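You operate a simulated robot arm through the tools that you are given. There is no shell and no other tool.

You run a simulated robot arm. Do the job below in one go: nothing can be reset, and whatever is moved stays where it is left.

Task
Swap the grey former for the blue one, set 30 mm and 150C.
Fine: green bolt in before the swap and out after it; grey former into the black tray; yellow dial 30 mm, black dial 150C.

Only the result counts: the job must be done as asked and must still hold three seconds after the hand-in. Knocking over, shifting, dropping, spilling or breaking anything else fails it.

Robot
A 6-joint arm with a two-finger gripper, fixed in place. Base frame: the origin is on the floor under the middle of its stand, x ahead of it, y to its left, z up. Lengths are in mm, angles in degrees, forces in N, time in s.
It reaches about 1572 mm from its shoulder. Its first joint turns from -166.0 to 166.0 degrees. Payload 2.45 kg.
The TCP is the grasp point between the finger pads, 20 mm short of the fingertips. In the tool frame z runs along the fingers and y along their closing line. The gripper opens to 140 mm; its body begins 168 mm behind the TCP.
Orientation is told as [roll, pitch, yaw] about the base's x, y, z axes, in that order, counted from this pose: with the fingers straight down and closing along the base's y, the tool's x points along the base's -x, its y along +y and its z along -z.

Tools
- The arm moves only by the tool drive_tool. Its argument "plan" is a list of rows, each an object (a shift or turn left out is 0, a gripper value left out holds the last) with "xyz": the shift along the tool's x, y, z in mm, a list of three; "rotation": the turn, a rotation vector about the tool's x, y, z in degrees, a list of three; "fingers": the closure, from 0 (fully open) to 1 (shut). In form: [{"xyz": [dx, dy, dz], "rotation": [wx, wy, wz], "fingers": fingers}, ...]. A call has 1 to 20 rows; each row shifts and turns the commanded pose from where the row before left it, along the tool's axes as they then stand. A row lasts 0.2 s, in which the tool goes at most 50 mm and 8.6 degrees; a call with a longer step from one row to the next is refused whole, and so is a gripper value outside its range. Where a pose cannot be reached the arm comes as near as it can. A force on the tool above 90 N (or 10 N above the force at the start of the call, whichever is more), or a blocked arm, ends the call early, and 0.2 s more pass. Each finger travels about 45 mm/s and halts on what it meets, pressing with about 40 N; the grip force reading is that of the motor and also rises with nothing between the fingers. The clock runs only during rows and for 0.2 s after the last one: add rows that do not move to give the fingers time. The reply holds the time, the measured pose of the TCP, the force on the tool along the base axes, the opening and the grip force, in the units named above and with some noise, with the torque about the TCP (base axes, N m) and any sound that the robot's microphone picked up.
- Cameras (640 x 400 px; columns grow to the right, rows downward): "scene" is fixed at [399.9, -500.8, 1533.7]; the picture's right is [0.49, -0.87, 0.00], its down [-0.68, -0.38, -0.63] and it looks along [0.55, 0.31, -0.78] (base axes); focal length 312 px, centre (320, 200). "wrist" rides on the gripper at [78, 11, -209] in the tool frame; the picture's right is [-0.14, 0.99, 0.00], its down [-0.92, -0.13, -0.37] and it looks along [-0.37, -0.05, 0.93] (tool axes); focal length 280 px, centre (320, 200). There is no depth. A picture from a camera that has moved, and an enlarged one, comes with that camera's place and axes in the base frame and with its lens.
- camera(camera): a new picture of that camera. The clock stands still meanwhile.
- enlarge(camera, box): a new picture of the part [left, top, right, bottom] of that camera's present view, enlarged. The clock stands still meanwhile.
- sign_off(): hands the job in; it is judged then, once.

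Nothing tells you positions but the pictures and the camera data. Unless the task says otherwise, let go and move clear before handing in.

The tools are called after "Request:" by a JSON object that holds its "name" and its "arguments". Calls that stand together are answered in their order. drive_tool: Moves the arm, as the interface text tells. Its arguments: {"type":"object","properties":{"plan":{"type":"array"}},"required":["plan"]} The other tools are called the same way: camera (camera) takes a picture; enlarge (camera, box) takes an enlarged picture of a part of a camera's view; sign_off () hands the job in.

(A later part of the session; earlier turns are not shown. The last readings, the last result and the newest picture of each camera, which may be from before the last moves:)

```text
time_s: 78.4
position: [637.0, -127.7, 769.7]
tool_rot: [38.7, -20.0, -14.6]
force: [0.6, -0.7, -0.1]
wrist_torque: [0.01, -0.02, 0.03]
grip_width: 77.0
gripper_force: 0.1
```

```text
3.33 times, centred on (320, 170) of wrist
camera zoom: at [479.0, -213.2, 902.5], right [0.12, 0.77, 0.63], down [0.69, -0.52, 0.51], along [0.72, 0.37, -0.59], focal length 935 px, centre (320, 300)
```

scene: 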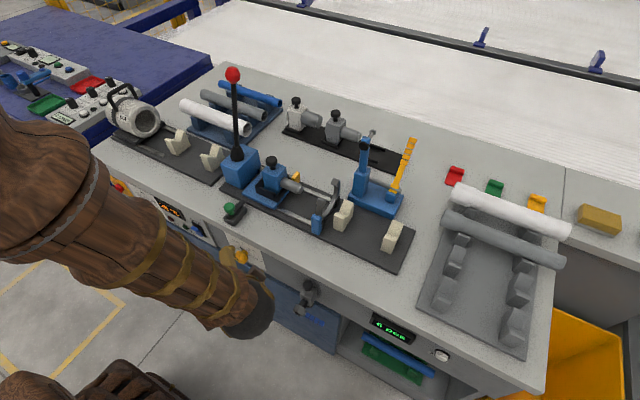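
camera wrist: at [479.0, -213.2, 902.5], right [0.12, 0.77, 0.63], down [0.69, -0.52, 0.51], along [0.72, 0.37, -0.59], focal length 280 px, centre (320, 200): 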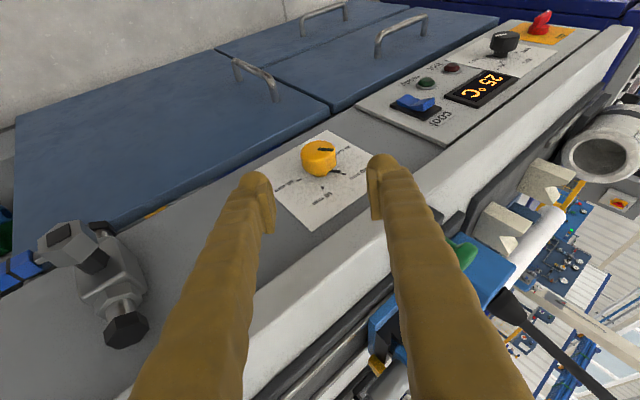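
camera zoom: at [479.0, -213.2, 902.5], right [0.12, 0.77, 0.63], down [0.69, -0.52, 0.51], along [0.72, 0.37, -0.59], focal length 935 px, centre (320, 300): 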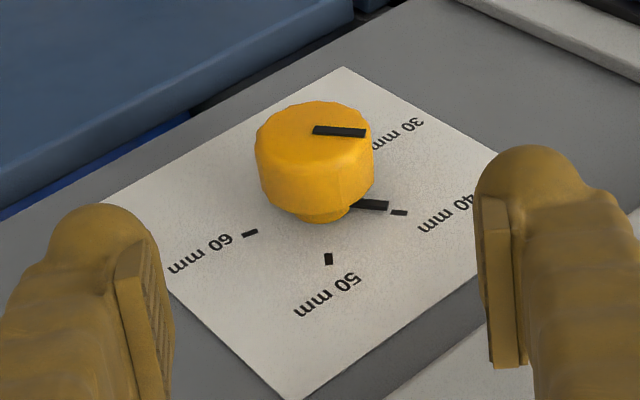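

Alignment is good (within about 1.5 mm). I'll advance along the tool axis, pausing short to check.

Request:
{"name": "drive_tool", "arguments": {"plan": [{"xyz": [0.5, -0.7, 35]}, {"xyz": [0.5, -0.6, 35]}, {"xyz": [0, 0, 25]}, {"xyz": [0, 0, 0]}]}}

Request:
{"name": "camera", "arguments": {"camera": "wrist"}}

Request:
{"name": "enlarge", "arguments": {"camera": "wrist", "box": [256, 130, 384, 250]}}

```text
time_s: 79.4
position: [672.4, -75.8, 700.1]
tool_rot: [38.7, -20.0, -14.5]
force: [0.3, 0.2, -0.2]
wrist_torque: [0.04, 0.0, 0.02]
grip_width: 77.1
gripper_force: 0.0
```

```text
taken
camera wrist: at [515.9, -161.8, 833.6], right [0.12, 0.77, 0.63], down [0.69, -0.52, 0.51], along [0.72, 0.37, -0.59], focal length 280 px, centre (320, 200)
```

wrist: 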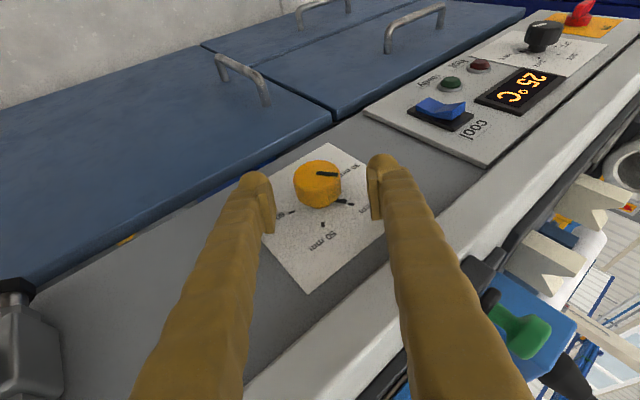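

```text
3.33 times, centred on (320, 190) of wrist
camera zoom: at [515.9, -161.8, 833.6], right [0.12, 0.77, 0.63], down [0.69, -0.52, 0.51], along [0.72, 0.37, -0.59], focal length 935 px, centre (320, 233)
```

zoom: 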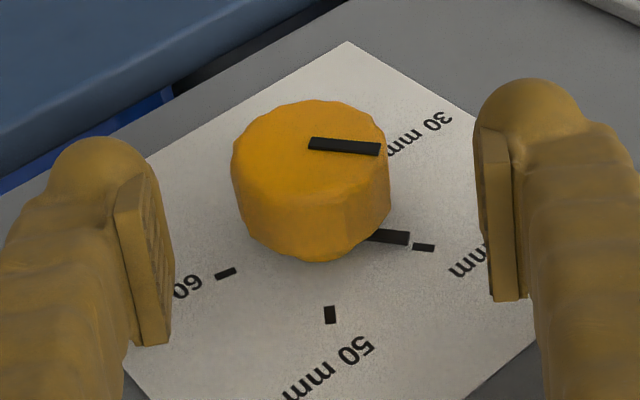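

The knob is about 2.4 mm to one side. I'll correct, advance the last 27 mm and close.

Request:
{"name": "drive_tool", "arguments": {"plan": [{"xyz": [-0.5, -2.4, 14]}, {"xyz": [-0.5, 0, 13]}, {"xyz": [0, 0, 0]}]}}

Request:
{"name": "enlarge", "arguments": {"camera": "wrist", "box": [256, 130, 384, 250]}}

```text
time_s: 80.2
position: [687.0, -63.7, 682.2]
tool_rot: [38.7, -20.0, -14.6]
force: [1.0, 0.1, -0.2]
wrist_torque: [-0.04, 0.0, 0.06]
grip_width: 77.0
gripper_force: 0.1
```

```text
3.33 times, centred on (320, 190) of wrist
camera zoom: at [528.9, -149.8, 812.8], right [0.12, 0.77, 0.63], down [0.69, -0.52, 0.51], along [0.72, 0.37, -0.59], focal length 935 px, centre (320, 233)
```

zoom: 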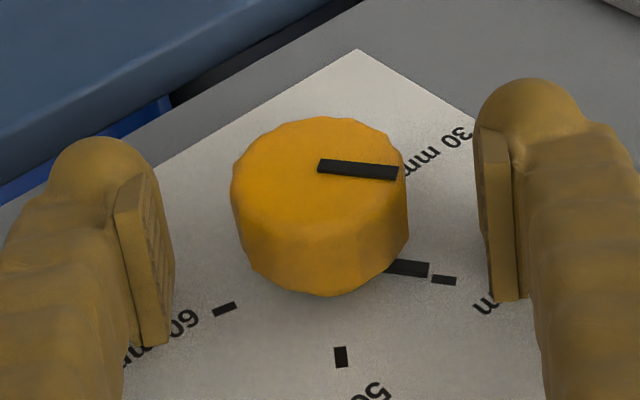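

Centred on the knob. Closing.

Request:
{"name": "drive_tool", "arguments": {"plan": [{"fingers": 0.6}, {"fingers": 0.65}, {"fingers": 1.0}, {"fingers": 1.0}, {"fingers": 1.0}]}}

Request:
{"name": "enlarge", "arguments": {"camera": "wrist", "box": [256, 130, 384, 250]}}

```text
time_s: 81.4
position: [686.9, -64.0, 679.3]
tool_rot: [38.8, -20.0, -14.6]
force: [1.9, 6.6, 1.1]
wrist_torque: [0.03, -0.01, 0.05]
grip_width: 41.0
gripper_force: 44.7
```

```text
3.33 times, centred on (320, 190) of wrist
camera zoom: at [528.9, -149.7, 812.9], right [0.11, 0.77, 0.63], down [0.69, -0.52, 0.51], along [0.72, 0.37, -0.59], focal length 935 px, centre (320, 233)
```

zoom: 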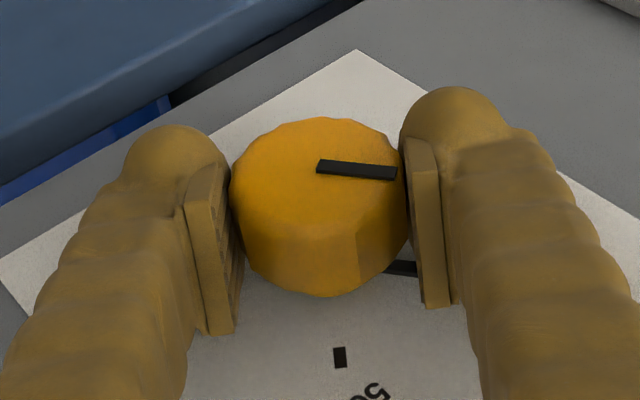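

Gripped with little load. Turning the dial about its axis in small steps, first 20°.

Request:
{"name": "drive_tool", "arguments": {"plan": [{"rotation": [4.57, 0.08, -2.06]}, {"rotation": [4.57, 0.08, -2.06]}, {"rotation": [4.57, 0.08, -2.06]}, {"rotation": [4.57, 0.08, -2.06]}, {"xyz": [0, 0, 0]}]}}

Request:
{"name": "enlarge", "arguments": {"camera": "wrist", "box": [256, 130, 384, 250]}}

```text
time_s: 82.6
position: [686.6, -60.4, 678.4]
tool_rot: [17.4, -23.6, -6.5]
force: [-9.2, 55.2, 20.0]
wrist_torque: [0.18, -0.17, 0.73]
grip_width: 40.4
gripper_force: 45.4
```

```text
3.33 times, centred on (320, 190) of wrist
camera zoom: at [529.3, -96.6, 832.5], right [0.11, 0.94, 0.33], down [0.69, -0.31, 0.66], along [0.72, 0.15, -0.68], focal length 935 px, centre (320, 233)
```

zoom: 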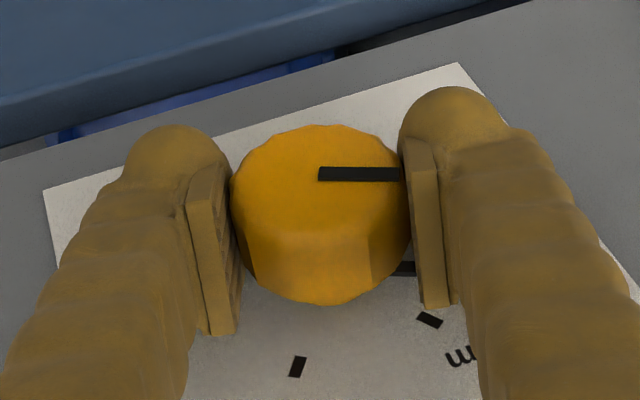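

The dial turns with the gripper. I'll relieve the side force and continue.

Request:
{"name": "drive_tool", "arguments": {"plan": [{"xyz": [0, 1.3, 0]}, {"xyz": [0, 1.3, 0]}, {"xyz": [0, 0, 0]}]}}

```text
time_s: 83.4
position: [686.4, -61.1, 677.7]
tool_rot: [17.4, -23.5, -6.6]
force: [8.9, 29.3, -14.1]
wrist_torque: [0.06, 0.1, 0.28]
grip_width: 40.4
gripper_force: 44.7
```

Request:
{"name": "drive_tool", "arguments": {"plan": [{"xyz": [0, 0.8, 0.5]}, {"rotation": [4.57, 0.08, -2.06]}, {"rotation": [4.57, 0.08, -2.06]}, {"rotation": [4.57, 0.08, -2.06]}, {"xyz": [0, 0, 0]}]}}

Request:
{"name": "enlarge", "arguments": {"camera": "wrist", "box": [256, 130, 384, 250]}}

```text
time_s: 84.5
position: [687.3, -59.6, 676.9]
tool_rot: [1.5, -24.5, 0.7]
force: [5.4, 34.9, -3.3]
wrist_torque: [0.14, 0.01, 0.31]
grip_width: 40.2
gripper_force: 45.4
out of reach, approached as far as the arm can: row 4
stopped in row 5: the force on the tool passed its limit at 96 N (the readings are from after the stop); the commanded pose is now the measured one
```

```text
3.33 times, centred on (320, 190) of wrist
camera zoom: at [528.7, -57.2, 836.1], right [0.1, 0.99, 0.08], down [0.69, -0.13, 0.71], along [0.72, -0.02, -0.7], focal length 935 px, centre (320, 233)
```

zoom: 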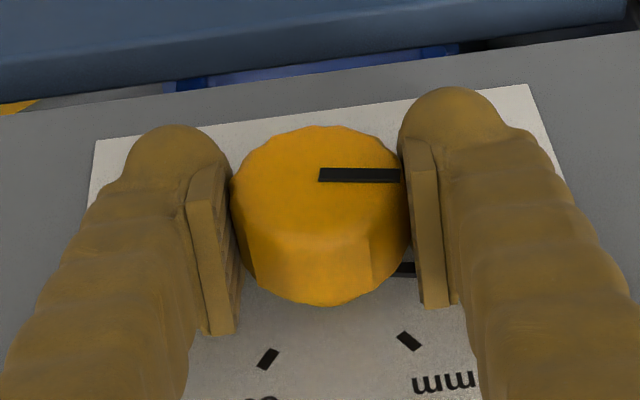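

The arm ran into its reach limit at this tilt near zero roll. I'll flatten the tilt slightly in grip (pivoting about the closing line, which doesn't turn the dial) and then continue.

Request:
{"name": "drive_tool", "arguments": {"plan": [{"rotation": [0, 3, 0]}, {"rotation": [0, 3, 0]}, {"xyz": [0, 0, 0]}]}}

Request:
{"name": "enlarge", "arguments": {"camera": "wrist", "box": [256, 130, 384, 250]}}

```text
time_s: 85.3
position: [686.9, -61.0, 678.3]
tool_rot: [1.4, -18.5, 0.8]
force: [4.2, 61.0, 6.8]
wrist_torque: [0.22, 0.39, 0.36]
grip_width: 40.5
gripper_force: 45.2
```

```text
3.33 times, centred on (320, 190) of wrist
camera zoom: at [546.3, -57.5, 851.7], right [0.11, 0.99, 0.07], down [0.76, -0.13, 0.64], along [0.64, -0.02, -0.77], focal length 935 px, centre (320, 233)
```

zoom: 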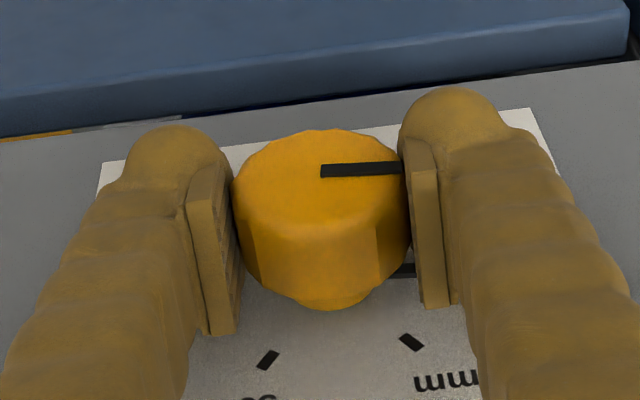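

Request:
{"name": "drive_tool", "arguments": {"plan": [{"xyz": [0, 1.2, 0]}, {"xyz": [0, 1.0, 0]}, {"rotation": [3.79, 0, -1.27]}, {"rotation": [3.79, 0, -1.27]}, {"xyz": [0, 0, 0]}]}}

Request:
{"name": "enlarge", "arguments": {"camera": "wrist", "box": [256, 130, 384, 250]}}

```text
time_s: 86.0
position: [685.9, -59.1, 677.1]
tool_rot: [0.1, -18.3, 2.0]
force: [1.7, 28.3, -2.6]
wrist_torque: [0.1, 0.07, 0.56]
grip_width: 40.3
gripper_force: 44.9
out of reach, approached as far as the arm can: row 3
stopped in row 3: the force on the tool passed its limit at 95 N (the readings are from after the stop); the commanded pose is now the measured one
```

```text
3.33 times, centred on (320, 190) of wrist
camera zoom: at [546.9, -55.2, 852.5], right [0.1, 0.99, 0.04], down [0.76, -0.1, 0.64], along [0.64, -0.03, -0.77], focal length 935 px, centre (320, 233)
```

zoom: 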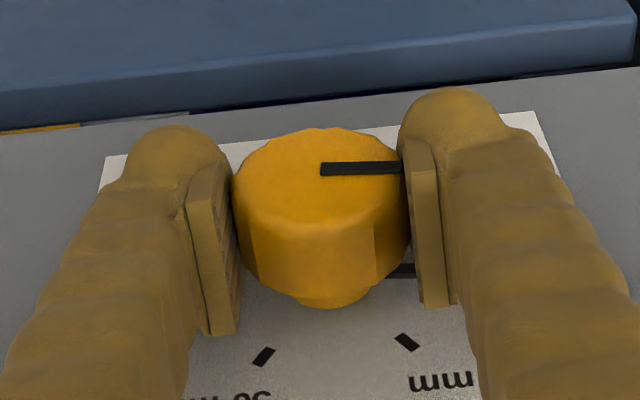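

The arm is near a wrist singularity at zero roll, so I'll work on the positive-roll side only. I'll open, see whether the dial stays, roll back to +35°, and re-grip for the second half.

Request:
{"name": "drive_tool", "arguments": {"plan": [{"fingers": 0.8}, {"fingers": 0.6}, {"fingers": 0.45}, {"fingers": 0.45}, {"xyz": [0, 0, 0]}]}}

Request:
{"name": "enlarge", "arguments": {"camera": "wrist", "box": [256, 130, 384, 250]}}

```text
time_s: 87.2
position: [687.4, -61.9, 679.3]
tool_rot: [0.1, -18.3, 1.7]
force: [-0.3, -0.7, -0.3]
wrist_torque: [-0.04, -0.01, 0.03]
grip_width: 76.9
gripper_force: 0.0
```

```text
3.33 times, centred on (320, 190) of wrist
camera zoom: at [546.9, -56.1, 852.6], right [0.1, 0.99, 0.04], down [0.76, -0.11, 0.64], along [0.64, -0.03, -0.77], focal length 935 px, centre (320, 233)
```

zoom: 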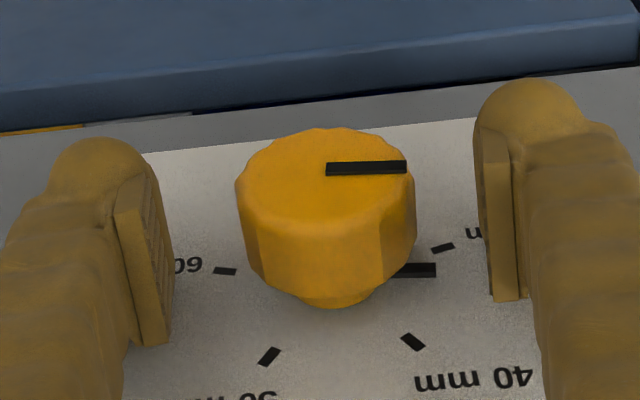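

The dial holds where it was left and now sits between 40 and 30, closer to 30. I'll zoom in to measure.

Request:
{"name": "enlarge", "arguments": {"camera": "wrist", "box": [284, 160, 384, 222]}}

```text
6.40 times, centred on (334, 191) of wrist
camera zoom: at [546.9, -56.1, 852.6], right [0.1, 0.99, 0.04], down [0.76, -0.11, 0.64], along [0.64, -0.03, -0.77], focal length 1794 px, centre (230, 258)
```

zoom: 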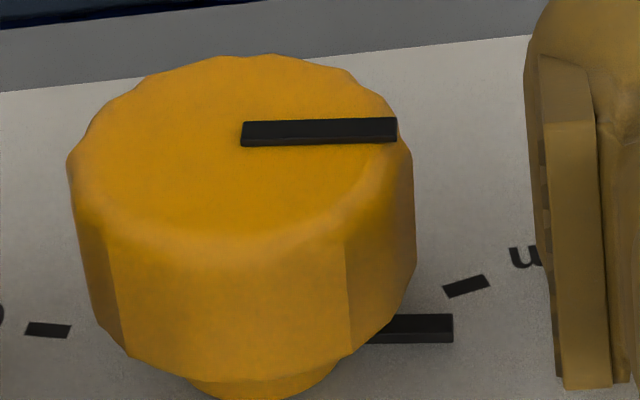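

About 23° remain. I'll roll the open gripper to about +32° around the knob, check centring, re-grip and turn again.

Request:
{"name": "drive_tool", "arguments": {"plan": [{"rotation": [-6.1, 0, 2.03]}, {"rotation": [-6.1, 0, 2.03]}, {"rotation": [-6.1, 0, 2.03]}, {"rotation": [-6.1, 0, 2.03]}, {"rotation": [-6.1, 0, 2.03]}, {"xyz": [0, 0, 0]}]}}

Request:
{"name": "enlarge", "arguments": {"camera": "wrist", "box": [256, 130, 384, 250]}}

```text
time_s: 87.8
position: [686.2, -65.6, 674.7]
tool_rot: [7.6, -18.4, -5.3]
force: [-2.8, 0.5, -2.6]
wrist_torque: [-0.1, 0.06, 0.14]
grip_width: 76.5
gripper_force: 0.0
out of reach, approached as far as the arm can: row 1
stopped in row 2: the force on the tool passed its limit at 118 N (the readings are from after the stop); the commanded pose is now the measured one
```

```text
3.33 times, centred on (320, 190) of wrist
camera zoom: at [545.5, -71.8, 847.9], right [0.18, 0.97, 0.17], down [0.74, -0.25, 0.62], along [0.64, 0.01, -0.77], focal length 935 px, centre (320, 233)
```

zoom: 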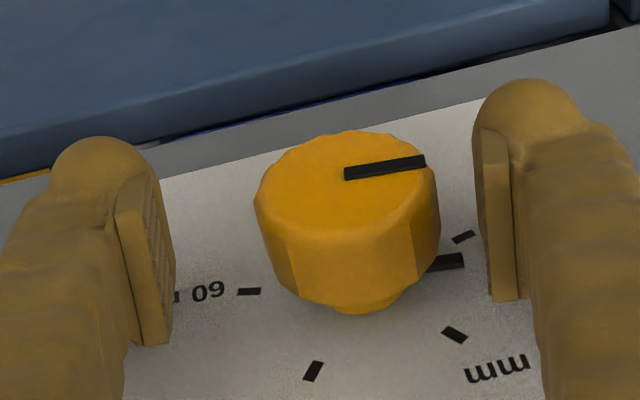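

A brief force spike came as the arm passed the singular posture, with no lasting contact. I'll retract gently from the knob first, then re-orient away from that posture.

Request:
{"name": "drive_tool", "arguments": {"plan": [{"xyz": [0, 2, -10]}, {"xyz": [0, 2, -20]}, {"xyz": [0, 0, -30]}, {"xyz": [0, 0, -30]}, {"xyz": [0, 0, 0]}]}}

Request:
{"name": "camera", "arguments": {"camera": "wrist"}}

Request:
{"name": "camera", "arguments": {"camera": "scene"}}

```text
time_s: 89.0
position: [658.6, -71.9, 757.7]
tool_rot: [7.7, -18.5, -5.5]
force: [0.2, -0.1, -0.6]
wrist_torque: [0.03, -0.02, -0.03]
grip_width: 76.8
gripper_force: 0.2
```

```text
taken
camera wrist: at [517.3, -77.0, 932.1], right [0.18, 0.97, 0.17], down [0.74, -0.25, 0.62], along [0.64, 0.01, -0.76], focal length 280 px, centre (320, 200)
```

wrist: 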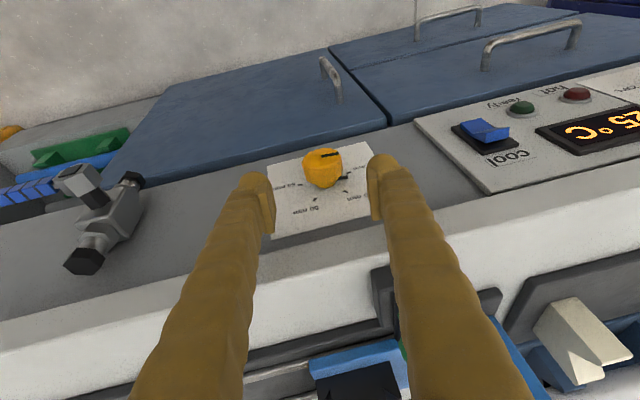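

```text
taken
```

scene: 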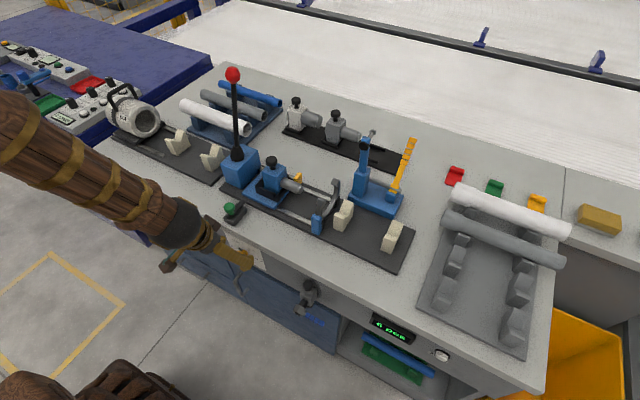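

Here I'll fix a small twist and roll out to about +35°, away from the singular posture.

Request:
{"name": "drive_tool", "arguments": {"plan": [{"rotation": [0, 0, -3]}, {"rotation": [-6.64, 0, 2.21]}, {"rotation": [-6.64, 0, 2.21]}, {"rotation": [-6.64, 0, 2.21]}, {"rotation": [-6.64, 0, 2.21]}, {"xyz": [0, 0, 0]}]}}

Request:
{"name": "camera", "arguments": {"camera": "wrist"}}

```text
time_s: 90.3
position: [658.7, -70.8, 760.1]
tool_rot: [35.9, -15.7, -10.8]
force: [0.4, 0.0, -0.3]
wrist_torque: [0.0, -0.02, -0.04]
grip_width: 77.2
gripper_force: 0.0
```

```text
taken
camera wrist: at [516.2, -161.0, 908.2], right [0.13, 0.79, 0.6], down [0.75, -0.47, 0.46], along [0.65, 0.39, -0.65], focal length 280 px, centre (320, 200)
```

wrist: 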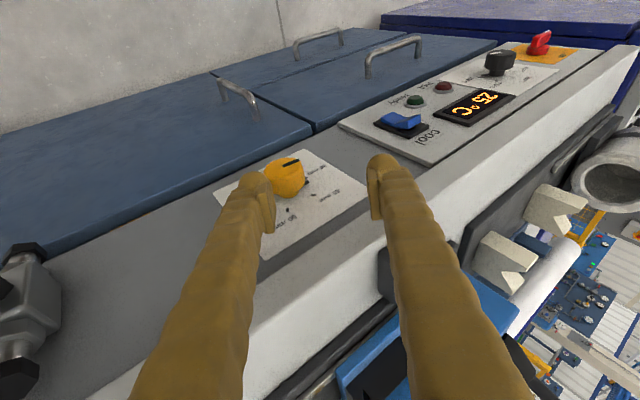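

Request:
{"name": "drive_tool", "arguments": {"plan": [{"xyz": [-1.5, -19.3, -11.2]}, {"xyz": [-1.6, -19.3, -11.1]}, {"xyz": [0, 0, 0]}]}}

Request:
{"name": "enlarge", "arguments": {"camera": "wrist", "box": [256, 110, 384, 230]}}

```text
time_s: 91.2
position: [654.2, -114.9, 758.1]
tool_rot: [35.9, -15.7, -10.6]
force: [-0.9, -0.2, -0.4]
wrist_torque: [-0.01, -0.03, 0.04]
grip_width: 77.1
gripper_force: 0.0
```

```text
3.33 times, centred on (320, 170) of wrist
camera zoom: at [513.3, -204.6, 905.6], right [0.13, 0.79, 0.6], down [0.75, -0.47, 0.46], along [0.65, 0.39, -0.66], focal length 935 px, centre (320, 300)
```

zoom: 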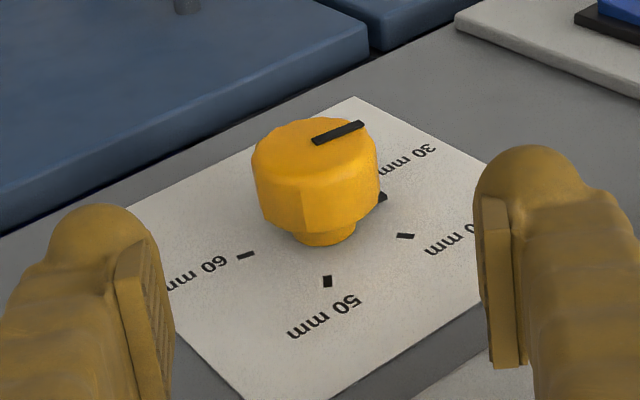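

Well aligned. Advancing onto the knob again and re-gripping.

Request:
{"name": "drive_tool", "arguments": {"plan": [{"xyz": [0, -0.8, 30]}, {"xyz": [0, -0.7, 35]}, {"xyz": [0, 0, 25]}, {"xyz": [0, 0, 10]}, {"xyz": [0, 0, 0]}]}}

Request:
{"name": "enlarge", "arguments": {"camera": "wrist", "box": [256, 130, 384, 250]}}

```text
time_s: 92.3
position: [687.7, -61.9, 677.6]
tool_rot: [35.9, -15.7, -10.8]
force: [0.8, 0.3, -0.5]
wrist_torque: [-0.01, -0.02, 0.0]
grip_width: 76.9
gripper_force: 0.1
```

```text
3.33 times, centred on (320, 190) of wrist
camera zoom: at [546.1, -151.9, 826.1], right [0.13, 0.79, 0.6], down [0.75, -0.47, 0.46], along [0.65, 0.39, -0.66], focal length 935 px, centre (320, 233)
```

zoom: 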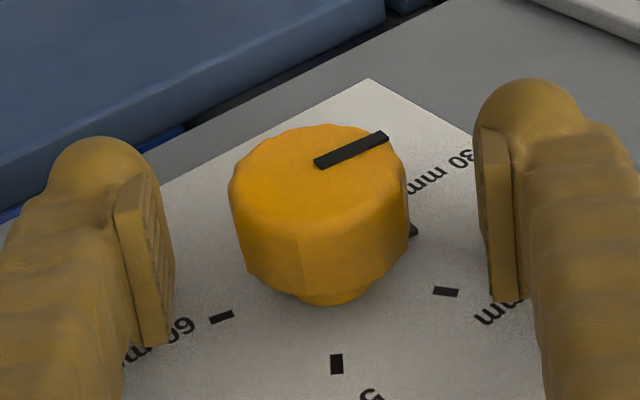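

Request:
{"name": "drive_tool", "arguments": {"plan": [{"fingers": 0.62}, {"fingers": 0.65}, {"fingers": 1.0}, {"fingers": 1.0}, {"fingers": 1.0}, {"rotation": [4.73, 0, -1.62]}, {"rotation": [4.73, 0, -1.62]}, {"xyz": [0, 0, 0]}]}}

Request:
{"name": "enlarge", "arguments": {"camera": "wrist", "box": [256, 130, 384, 250]}}

```text
time_s: 94.2
position: [687.4, -62.6, 678.3]
tool_rot: [25.7, -17.4, -7.8]
force: [28.9, 50.2, 15.5]
wrist_torque: [0.21, -0.21, 0.08]
grip_width: 40.5
gripper_force: 44.8
```

```text
3.33 times, centred on (320, 190) of wrist
camera zoom: at [545.3, -124.8, 839.4], right [0.12, 0.88, 0.45], down [0.75, -0.38, 0.54], along [0.65, 0.27, -0.71], focal length 935 px, centre (320, 233)
```

zoom: 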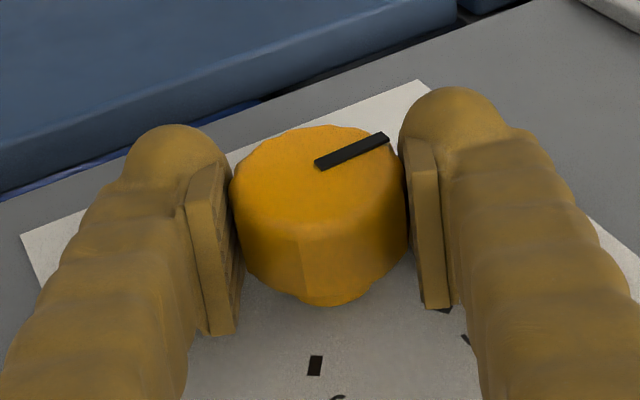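

Request:
{"name": "drive_tool", "arguments": {"plan": [{"xyz": [-0.5, 1.1, 0.3]}, {"xyz": [-0.5, 1.1, 0.3]}, {"rotation": [4.73, 0, -1.62]}, {"rotation": [4.73, 0, -1.62]}, {"xyz": [0, 0, 0]}]}}

Request:
{"name": "enlarge", "arguments": {"camera": "wrist", "box": [256, 130, 384, 250]}}

```text
time_s: 95.3
position: [686.7, -61.4, 677.5]
tool_rot: [15.1, -18.5, -4.6]
force: [2.8, 35.8, 10.1]
wrist_torque: [0.11, -0.12, 0.11]
grip_width: 40.6
gripper_force: 44.7
```

```text
3.33 times, centred on (320, 190) of wrist
camera zoom: at [545.2, -94.6, 847.9], right [0.13, 0.95, 0.29], down [0.75, -0.28, 0.6], along [0.65, 0.14, -0.75], focal length 935 px, centre (320, 233)
```

zoom: 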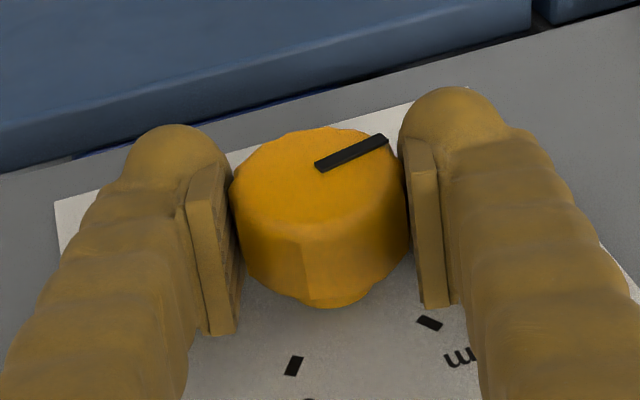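

The pointer is now at about 100° against the 30 mm tick at 105°. I'll relieve the load and turn another 5°.

Request:
{"name": "drive_tool", "arguments": {"plan": [{"xyz": [0, 1.5, 0]}, {"rotation": [4.9, 0, -1.67]}, {"xyz": [0, 0, 0]}]}}

Request:
{"name": "enlarge", "arguments": {"camera": "wrist", "box": [256, 130, 384, 250]}}

```text
time_s: 96.2
position: [688.0, -60.4, 678.4]
tool_rot: [9.7, -18.8, -2.9]
force: [-13.6, 24.3, 14.8]
wrist_torque: [0.89, -0.28, 0.25]
grip_width: 40.3
gripper_force: 45.0
```

```text
3.33 times, centred on (320, 190) of wrist
camera zoom: at [545.1, -78.5, 850.4], right [0.13, 0.97, 0.2], down [0.75, -0.23, 0.62], along [0.65, 0.07, -0.76], focal length 935 px, centre (320, 233)
```

zoom: 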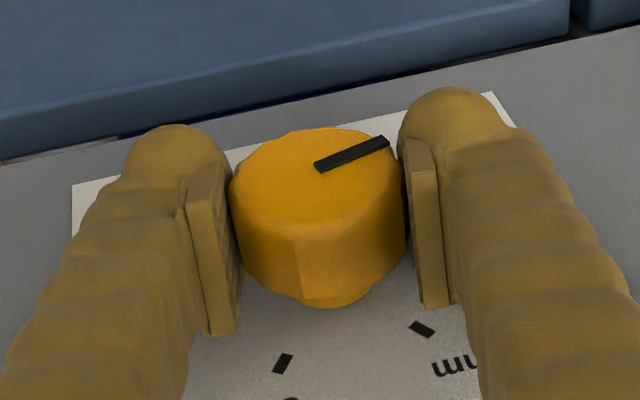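

Torque jumped, which suggests the dial's end stop at 30 mm. I'll release and check the pointer.

Request:
{"name": "drive_tool", "arguments": {"plan": [{"fingers": 0.8}, {"fingers": 0.6}, {"fingers": 0.45}, {"fingers": 0.45}, {"xyz": [0, 0, 0]}]}}

Request:
{"name": "enlarge", "arguments": {"camera": "wrist", "box": [256, 130, 384, 250]}}

Request:
{"name": "enlarge", "arguments": {"camera": "wrist", "box": [284, 160, 384, 222]}}

```text
time_s: 97.3
position: [687.6, -60.4, 679.1]
tool_rot: [9.8, -18.8, -2.8]
force: [-0.4, 0.0, 0.2]
wrist_torque: [-0.02, 0.03, 0.0]
grip_width: 76.9
gripper_force: 0.0
```

```text
3.33 times, centred on (320, 190) of wrist
camera zoom: at [545.7, -78.7, 850.3], right [0.13, 0.97, 0.2], down [0.75, -0.23, 0.62], along [0.65, 0.07, -0.76], focal length 935 px, centre (320, 233)
```

zoom: 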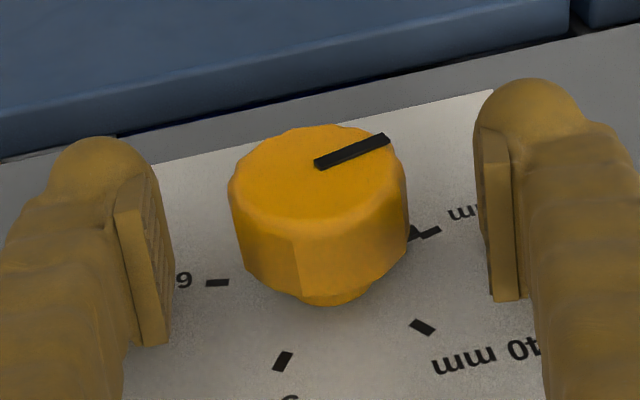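

```text
6.40 times, centred on (334, 191) of wrist
camera zoom: at [545.7, -78.7, 850.3], right [0.13, 0.97, 0.2], down [0.75, -0.23, 0.62], along [0.65, 0.07, -0.76], focal length 1794 px, centre (230, 258)
```

zoom: 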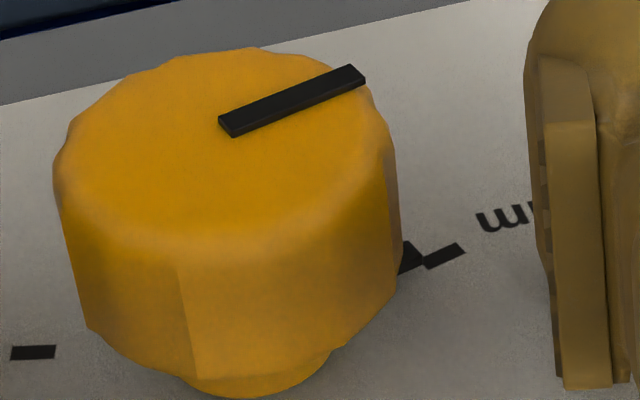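

The pointer now measures 105°, exactly on the 30 mm tick. Yellow is done. I'll retract straight back and roll further out before moving over to the black dial.

Request:
{"name": "drive_tool", "arguments": {"plan": [{"xyz": [0, 0, -15]}, {"xyz": [0, 0, -25]}, {"xyz": [0, 0, -30]}, {"xyz": [0, 0, -35]}, {"xyz": [0, 0, 0]}]}}

Request:
{"name": "camera", "arguments": {"camera": "wrist"}}

Request:
{"name": "enlarge", "arguments": {"camera": "wrist", "box": [256, 110, 384, 230]}}

```text
time_s: 98.5
position: [653.4, -77.9, 776.9]
tool_rot: [9.7, -18.8, -2.9]
force: [-0.3, 0.1, -0.3]
wrist_torque: [0.01, 0.0, 0.01]
grip_width: 77.0
gripper_force: 0.1
```

```text
taken
camera wrist: at [511.8, -95.9, 948.0], right [0.13, 0.97, 0.2], down [0.75, -0.23, 0.62], along [0.65, 0.07, -0.76], focal length 280 px, centre (320, 200)
```

wrist: 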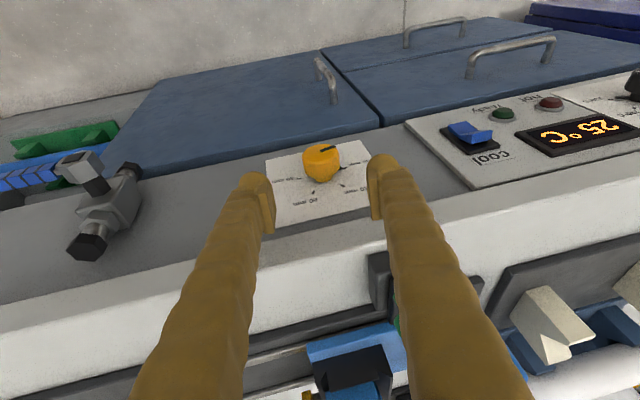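

```text
3.33 times, centred on (320, 170) of wrist
camera zoom: at [511.8, -95.9, 948.0], right [0.13, 0.97, 0.2], down [0.75, -0.23, 0.62], along [0.65, 0.07, -0.76], focal length 935 px, centre (320, 300)
```

zoom: 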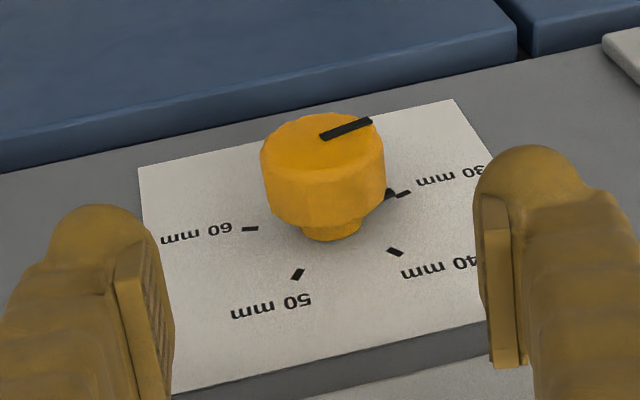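

Yellow clearly reads 30 mm. Rolling out to about +54° now.

Request:
{"name": "drive_tool", "arguments": {"plan": [{"rotation": [-7.1, 0, 2.42]}, {"rotation": [-7.1, 0, 2.42]}, {"rotation": [-7.1, 0, 2.42]}, {"rotation": [-7.1, 0, 2.42]}, {"rotation": [-7.1, 0, 2.42]}, {"rotation": [-7.1, 0, 2.42]}, {"xyz": [0, 0, 0]}]}}

Request:
{"name": "camera", "arguments": {"camera": "wrist"}}

```text
time_s: 100.2
position: [653.0, -76.4, 776.7]
tool_rot: [55.8, -11.1, -15.4]
force: [0.2, -0.2, -0.7]
wrist_torque: [0.02, 0.0, -0.02]
grip_width: 76.9
gripper_force: 0.1
```

```text
taken
camera wrist: at [511.5, -211.4, 885.8], right [0.13, 0.54, 0.83], down [0.75, -0.6, 0.28], along [0.65, 0.59, -0.48], focal length 280 px, centre (320, 200)
```

wrist: 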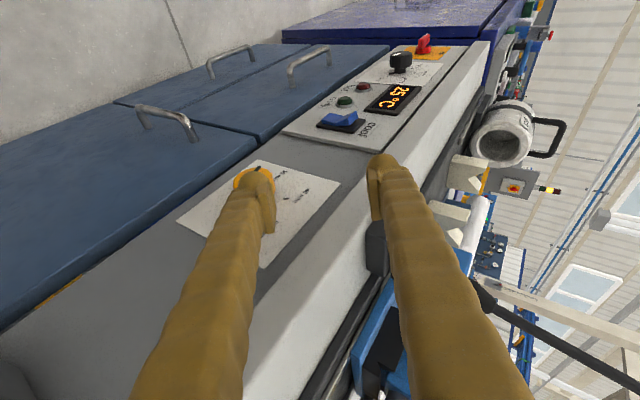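

Request:
{"name": "drive_tool", "arguments": {"plan": [{"xyz": [11.7, 19.7, 30.8]}, {"xyz": [11.7, 19.7, 30.8]}, {"xyz": [11.7, 19.7, 30.8]}, {"xyz": [11.7, 19.7, 30.8]}, {"xyz": [11.7, 19.7, 30.8]}, {"xyz": [11.7, 19.7, 30.8]}, {"xyz": [0, 0, 0]}]}}

Request:
{"name": "camera", "arguments": {"camera": "wrist"}}

Request:
{"name": "camera", "arguments": {"camera": "scene"}}

```text
time_s: 101.8
position: [646.7, 153.7, 757.4]
tool_rot: [55.6, -11.0, -15.2]
force: [0.4, 0.1, -0.1]
wrist_torque: [0.01, 0.0, 0.0]
grip_width: 77.0
gripper_force: 0.0
```

```text
taken
camera wrist: at [505.1, 18.6, 865.9], right [0.13, 0.54, 0.83], down [0.75, -0.6, 0.28], along [0.65, 0.59, -0.48], focal length 280 px, centre (320, 200)
```

wrist: 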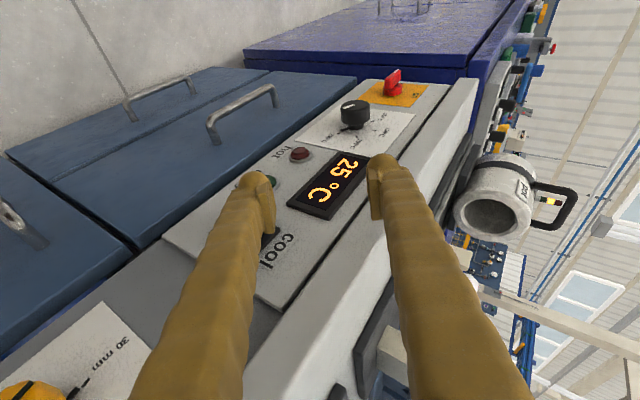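

```text
taken
```

scene: 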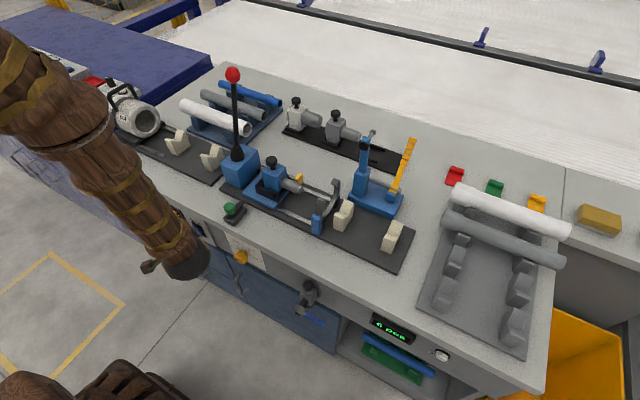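

Request:
{"name": "enlarge", "arguments": {"camera": "wrist", "box": [286, 65, 436, 160]}}

```text
4.21 times, centred on (361, 112) of wrist
camera zoom: at [505.1, 18.6, 865.9], right [0.13, 0.54, 0.83], down [0.75, -0.6, 0.28], along [0.65, 0.59, -0.48], focal length 1181 px, centre (147, 568)
```

zoom: 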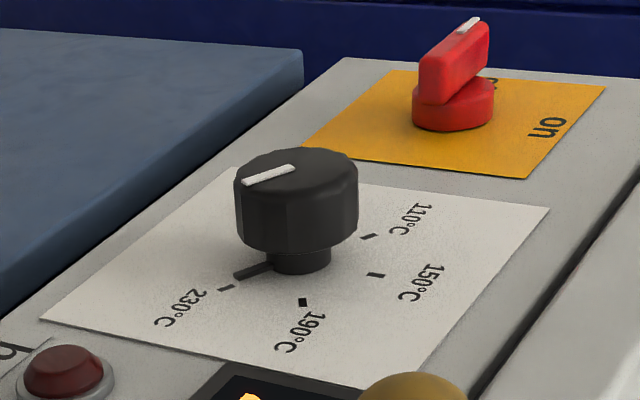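

The black dial's axis is near (352.7, 682); its ticks are at +60 (110), 0 (150), -60 (190) and -120 (230), so it needs 120° of turn. Moving to the pre-grasp point.

Request:
{"name": "drive_tool", "arguments": {"plan": [{"xyz": [12.2, 18.5, 31.4]}, {"xyz": [12.2, 18.5, 31.4]}, {"xyz": [12.2, 18.4, 31.5]}, {"xyz": [0, 0, 0]}]}}

Request:
{"name": "camera", "arguments": {"camera": "wrist"}}

Request:
{"name": "enlarge", "arguments": {"camera": "wrist", "box": [256, 110, 384, 230]}}

```text
time_s: 102.8
position: [641.0, 269.0, 742.2]
tool_rot: [55.7, -11.2, -15.3]
force: [0.5, -0.9, 0.2]
wrist_torque: [-0.02, 0.01, -0.02]
grip_width: 77.1
gripper_force: 0.1
```

```text
taken
camera wrist: at [498.6, 133.9, 851.3], right [0.13, 0.54, 0.83], down [0.75, -0.6, 0.28], along [0.65, 0.59, -0.48], focal length 280 px, centre (320, 200)
```

wrist: 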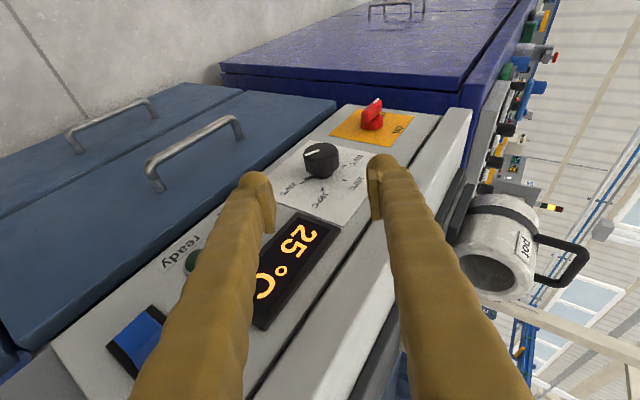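

```text
3.33 times, centred on (320, 170) of wrist
camera zoom: at [498.6, 133.9, 851.3], right [0.13, 0.54, 0.83], down [0.75, -0.6, 0.28], along [0.65, 0.59, -0.48], focal length 935 px, centre (320, 300)
```

zoom: 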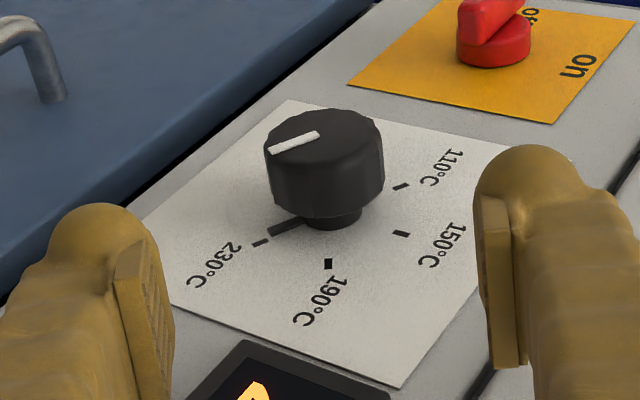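

Good alignment. Advancing along the tool axis toward the black knob, pausing before the end.

Request:
{"name": "drive_tool", "arguments": {"plan": [{"xyz": [0, 0.7, 25]}, {"xyz": [0, 0.7, 30]}, {"xyz": [0, 0, 25]}, {"xyz": [0, 0, 0]}]}}

Request:
{"name": "camera", "arguments": {"camera": "wrist"}}

Request:
{"name": "enlarge", "arguments": {"camera": "wrist", "box": [256, 130, 384, 250]}}

```text
time_s: 103.8
position: [667.8, 328.4, 698.1]
tool_rot: [55.7, -11.2, -15.3]
force: [-0.1, -2.0, -0.4]
wrist_torque: [-0.04, -0.04, 0.01]
grip_width: 77.3
gripper_force: 0.0
```

```text
taken
camera wrist: at [525.7, 193.9, 807.5], right [0.13, 0.54, 0.83], down [0.75, -0.6, 0.28], along [0.65, 0.59, -0.48], focal length 280 px, centre (320, 200)
```

wrist: 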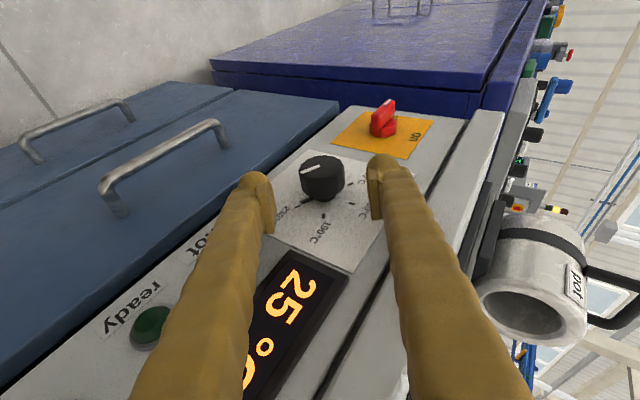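

```text
3.33 times, centred on (320, 190) of wrist
camera zoom: at [525.7, 193.9, 807.5], right [0.13, 0.54, 0.83], down [0.75, -0.6, 0.28], along [0.65, 0.59, -0.48], focal length 935 px, centre (320, 233)
```

zoom: 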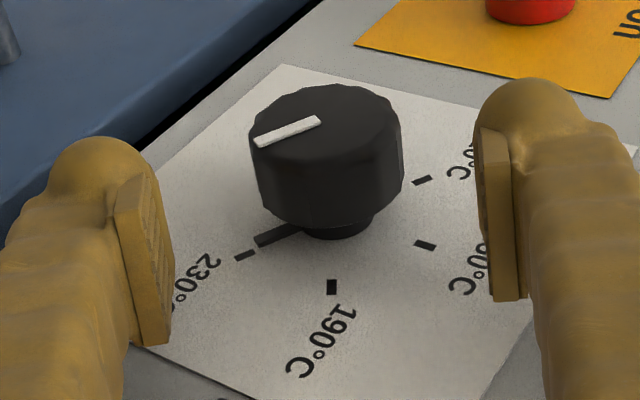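

Request:
{"name": "drive_tool", "arguments": {"plan": [{"xyz": [0.5, 0.8, 15]}, {"xyz": [0.5, 0.7, 14]}, {"xyz": [0, 0, 0]}]}}

Request:
{"name": "enlarge", "arguments": {"camera": "wrist", "box": [256, 130, 384, 250]}}

```text
time_s: 104.5
position: [676.3, 353.1, 683.0]
tool_rot: [55.7, -11.1, -15.3]
force: [-0.8, -0.1, 0.2]
wrist_torque: [0.01, 0.02, 0.03]
grip_width: 77.0
gripper_force: 0.1
```

```text
3.33 times, centred on (320, 190) of wrist
camera zoom: at [534.1, 218.9, 792.3], right [0.13, 0.54, 0.83], down [0.75, -0.6, 0.28], along [0.65, 0.59, -0.48], focal length 935 px, centre (320, 233)
```

zoom: 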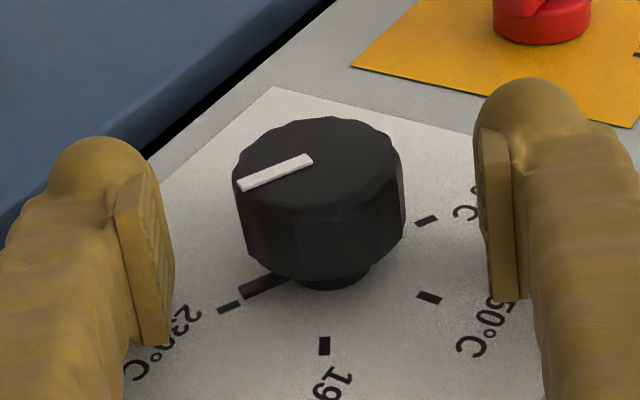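

Centred. Closing and turning the first 20°.

Request:
{"name": "drive_tool", "arguments": {"plan": [{"fingers": 0.62}, {"fingers": 0.65}, {"fingers": 1.0}, {"fingers": 1.0}, {"fingers": 1.0}, {"xyz": [0, 0, 0]}]}}

Request:
{"name": "enlarge", "arguments": {"camera": "wrist", "box": [256, 130, 384, 250]}}

```text
time_s: 106.0
position: [674.9, 353.4, 682.1]
tool_rot: [55.7, -11.1, -15.4]
force: [1.4, 4.6, -0.3]
wrist_torque: [0.01, -0.11, 0.12]
grip_width: 38.7
gripper_force: 44.8
```

```text
3.33 times, centred on (320, 190) of wrist
camera zoom: at [534.1, 218.9, 792.4], right [0.12, 0.54, 0.83], down [0.75, -0.6, 0.28], along [0.65, 0.59, -0.48], focal length 935 px, centre (320, 233)
```

zoom: 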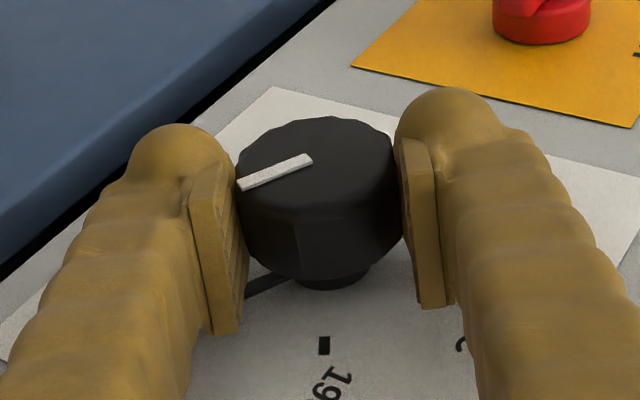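

Request:
{"name": "drive_tool", "arguments": {"plan": [{"rotation": [4.73, 0, -1.62]}, {"rotation": [4.73, 0, -1.62]}, {"rotation": [4.73, 0, -1.62]}, {"xyz": [0, 0, 0]}]}}

Request:
{"name": "enlarge", "arguments": {"camera": "wrist", "box": [256, 130, 384, 250]}}

```text
time_s: 107.0
position: [675.9, 355.2, 686.1]
tool_rot: [41.1, -14.8, -11.8]
force: [-24.1, 46.6, 73.4]
wrist_torque: [1.24, -0.51, 1.33]
grip_width: 38.5
gripper_force: 45.3
```

```text
3.33 times, centred on (320, 190) of wrist
camera zoom: at [533.5, 252.4, 825.0], right [0.12, 0.74, 0.66], down [0.75, -0.5, 0.42], along [0.65, 0.45, -0.62], focal length 935 px, centre (320, 233)
```

zoom: 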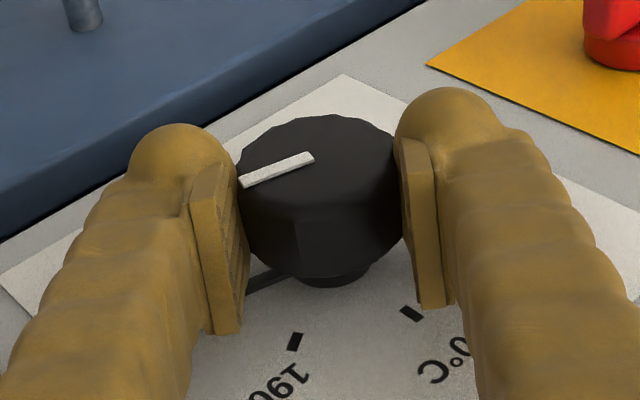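

The knob follows. Relieving side load and continuing.

Request:
{"name": "drive_tool", "arguments": {"plan": [{"xyz": [0.3, 1.3, -0.5]}, {"xyz": [0.2, 1.2, -0.4]}, {"xyz": [0, 0, 0]}]}}

```text
time_s: 107.8
position: [676.2, 356.1, 686.8]
tool_rot: [40.9, -14.9, -11.9]
force: [-4.9, 42.3, 47.2]
wrist_torque: [0.97, -0.43, 0.17]
grip_width: 38.4
gripper_force: 44.9
```

Request:
{"name": "drive_tool", "arguments": {"plan": [{"xyz": [0, 1.3, -0.2]}, {"xyz": [0, 1.0, 0]}, {"xyz": [0, 0, 0]}]}}

```text
time_s: 108.5
position: [676.0, 355.3, 688.3]
tool_rot: [40.6, -14.6, -12.1]
force: [20.5, 11.6, 19.5]
wrist_torque: [0.34, -0.29, -0.12]
grip_width: 37.8
gripper_force: 44.6
```

Request:
{"name": "drive_tool", "arguments": {"plan": [{"xyz": [-0.6, 0.3, 0]}, {"rotation": [4.73, 0, -1.62]}, {"rotation": [4.73, 0, -1.62]}, {"xyz": [0, 0, 0]}]}}

Request:
{"name": "enlarge", "arguments": {"camera": "wrist", "box": [256, 130, 384, 250]}}

```text
time_s: 109.5
position: [674.7, 356.6, 689.1]
tool_rot: [30.7, -16.7, -9.1]
force: [-7.0, 31.0, 36.4]
wrist_torque: [0.74, -0.1, 0.23]
grip_width: 37.1
gripper_force: 44.9
```

```text
3.33 times, centred on (320, 190) of wrist
camera zoom: at [533.1, 280.5, 844.2], right [0.12, 0.84, 0.52], down [0.75, -0.42, 0.51], along [0.65, 0.33, -0.69], focal length 935 px, centre (320, 233)
```

zoom: 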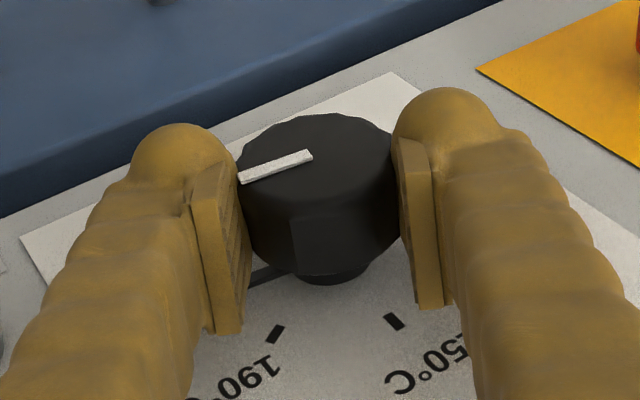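

The relief pattern shows my TCP sits about 10 mm short of the true axis along the tool. I'll add a matching sideways component as I keep turning.

Request:
{"name": "drive_tool", "arguments": {"plan": [{"xyz": [0, 1.2, 0]}, {"xyz": [0, 1.0, 0]}, {"xyz": [0, 1.0, 0], "rotation": [4.73, 0, -1.62]}, {"xyz": [0, 1.0, 0], "rotation": [4.73, 0, -1.62]}, {"xyz": [0, 0, 0]}]}}

Request:
{"name": "enlarge", "arguments": {"camera": "wrist", "box": [256, 130, 384, 250]}}

```text
time_s: 110.8
position: [673.5, 358.7, 690.2]
tool_rot: [20.1, -18.0, -6.1]
force: [-6.1, 17.4, 29.5]
wrist_torque: [0.4, -0.04, -0.04]
grip_width: 37.2
gripper_force: 44.6
```

```text
3.33 times, centred on (320, 190) of wrist
camera zoom: at [532.7, 311.8, 856.2], right [0.12, 0.92, 0.37], down [0.75, -0.33, 0.57], along [0.65, 0.2, -0.73], focal length 935 px, centre (320, 233)
```

zoom: 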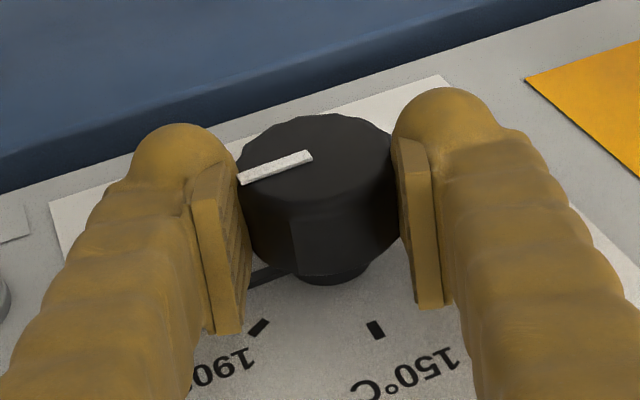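

Turned about 35° so far. I'll release, roll back out to about +55° around the knob, and re-grip.

Request:
{"name": "drive_tool", "arguments": {"plan": [{"fingers": 0.8}, {"fingers": 0.6}, {"fingers": 0.45}, {"fingers": 0.45}, {"xyz": [0, -1.2, 0], "rotation": [-6.62, 0, 2.27]}, {"xyz": [0, -1.2, 0], "rotation": [-6.62, 0, 2.27]}, {"xyz": [0, -1.2, 0], "rotation": [-6.62, 0, 2.27]}, {"xyz": [0, -1.2, 0], "rotation": [-6.62, 0, 2.27]}, {"xyz": [0, -1.2, 0], "rotation": [-6.62, 0, 2.27]}, {"xyz": [0, 0, 0]}]}}

Request:
{"name": "enlarge", "arguments": {"camera": "wrist", "box": [256, 130, 384, 250]}}

```text
time_s: 113.0
position: [674.3, 355.2, 687.2]
tool_rot: [55.8, -11.0, -15.3]
force: [0.6, -0.7, -0.1]
wrist_torque: [0.03, 0.0, -0.01]
grip_width: 76.8
gripper_force: 0.0
```

```text
3.33 times, centred on (320, 190) of wrist
camera zoom: at [533.7, 220.1, 797.2], right [0.13, 0.54, 0.83], down [0.75, -0.6, 0.28], along [0.65, 0.59, -0.48], focal length 935 px, centre (320, 233)
```

zoom: 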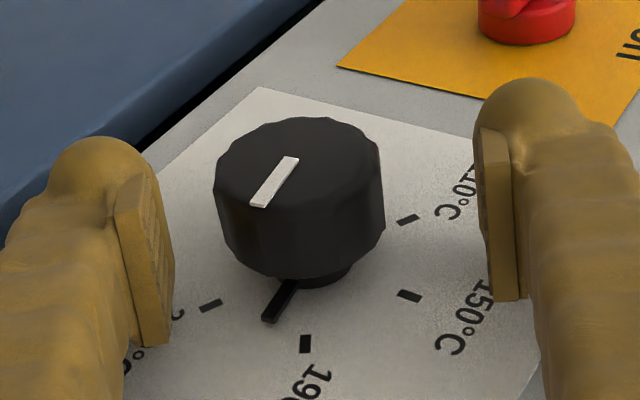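

The pointer moved from -120° to about -84°, as intended. The true axis is about (362, 675), so I'll re-centre the TCP on it before re-gripping.

Request:
{"name": "drive_tool", "arguments": {"plan": [{"xyz": [1, -5.3, 0]}, {"xyz": [0.5, 0, 5.5]}, {"xyz": [0.5, 0, 5]}, {"xyz": [0, 0, 0]}]}}

Request:
{"name": "enlarge", "arguments": {"camera": "wrist", "box": [256, 130, 384, 250]}}

```text
time_s: 114.0
position: [676.7, 360.3, 678.1]
tool_rot: [55.8, -11.1, -15.3]
force: [-0.8, 0.7, 0.4]
wrist_torque: [0.03, 0.02, 0.0]
grip_width: 76.9
gripper_force: 0.1
```

```text
3.33 times, centred on (320, 190) of wrist
camera zoom: at [535.3, 226.2, 787.0], right [0.13, 0.54, 0.83], down [0.75, -0.6, 0.28], along [0.65, 0.59, -0.48], focal length 935 px, centre (320, 233)
```

zoom: 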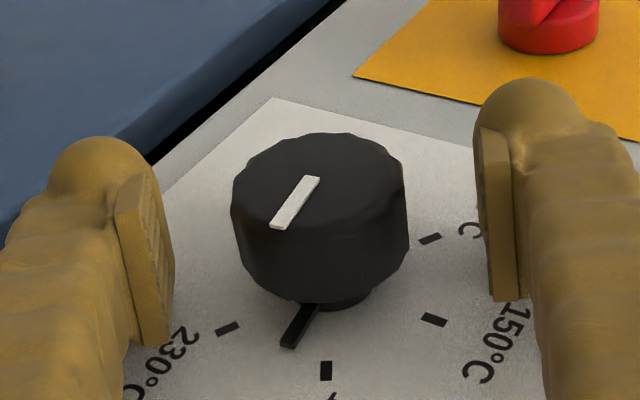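

Centred. Gripping and turning again in small steps.

Request:
{"name": "drive_tool", "arguments": {"plan": [{"fingers": 0.62}, {"fingers": 0.65}, {"fingers": 1.0}, {"fingers": 1.0}, {"fingers": 1.0}, {"rotation": [4.73, 0, -1.62]}, {"rotation": [4.73, 0, -1.62]}, {"xyz": [0, 0, 0]}]}}

```text
time_s: 115.8
position: [676.5, 361.6, 677.3]
tool_rot: [45.9, -13.7, -13.1]
force: [-14.9, 29.3, 30.8]
wrist_torque: [0.23, -0.36, 0.67]
grip_width: 40.2
gripper_force: 44.9
```

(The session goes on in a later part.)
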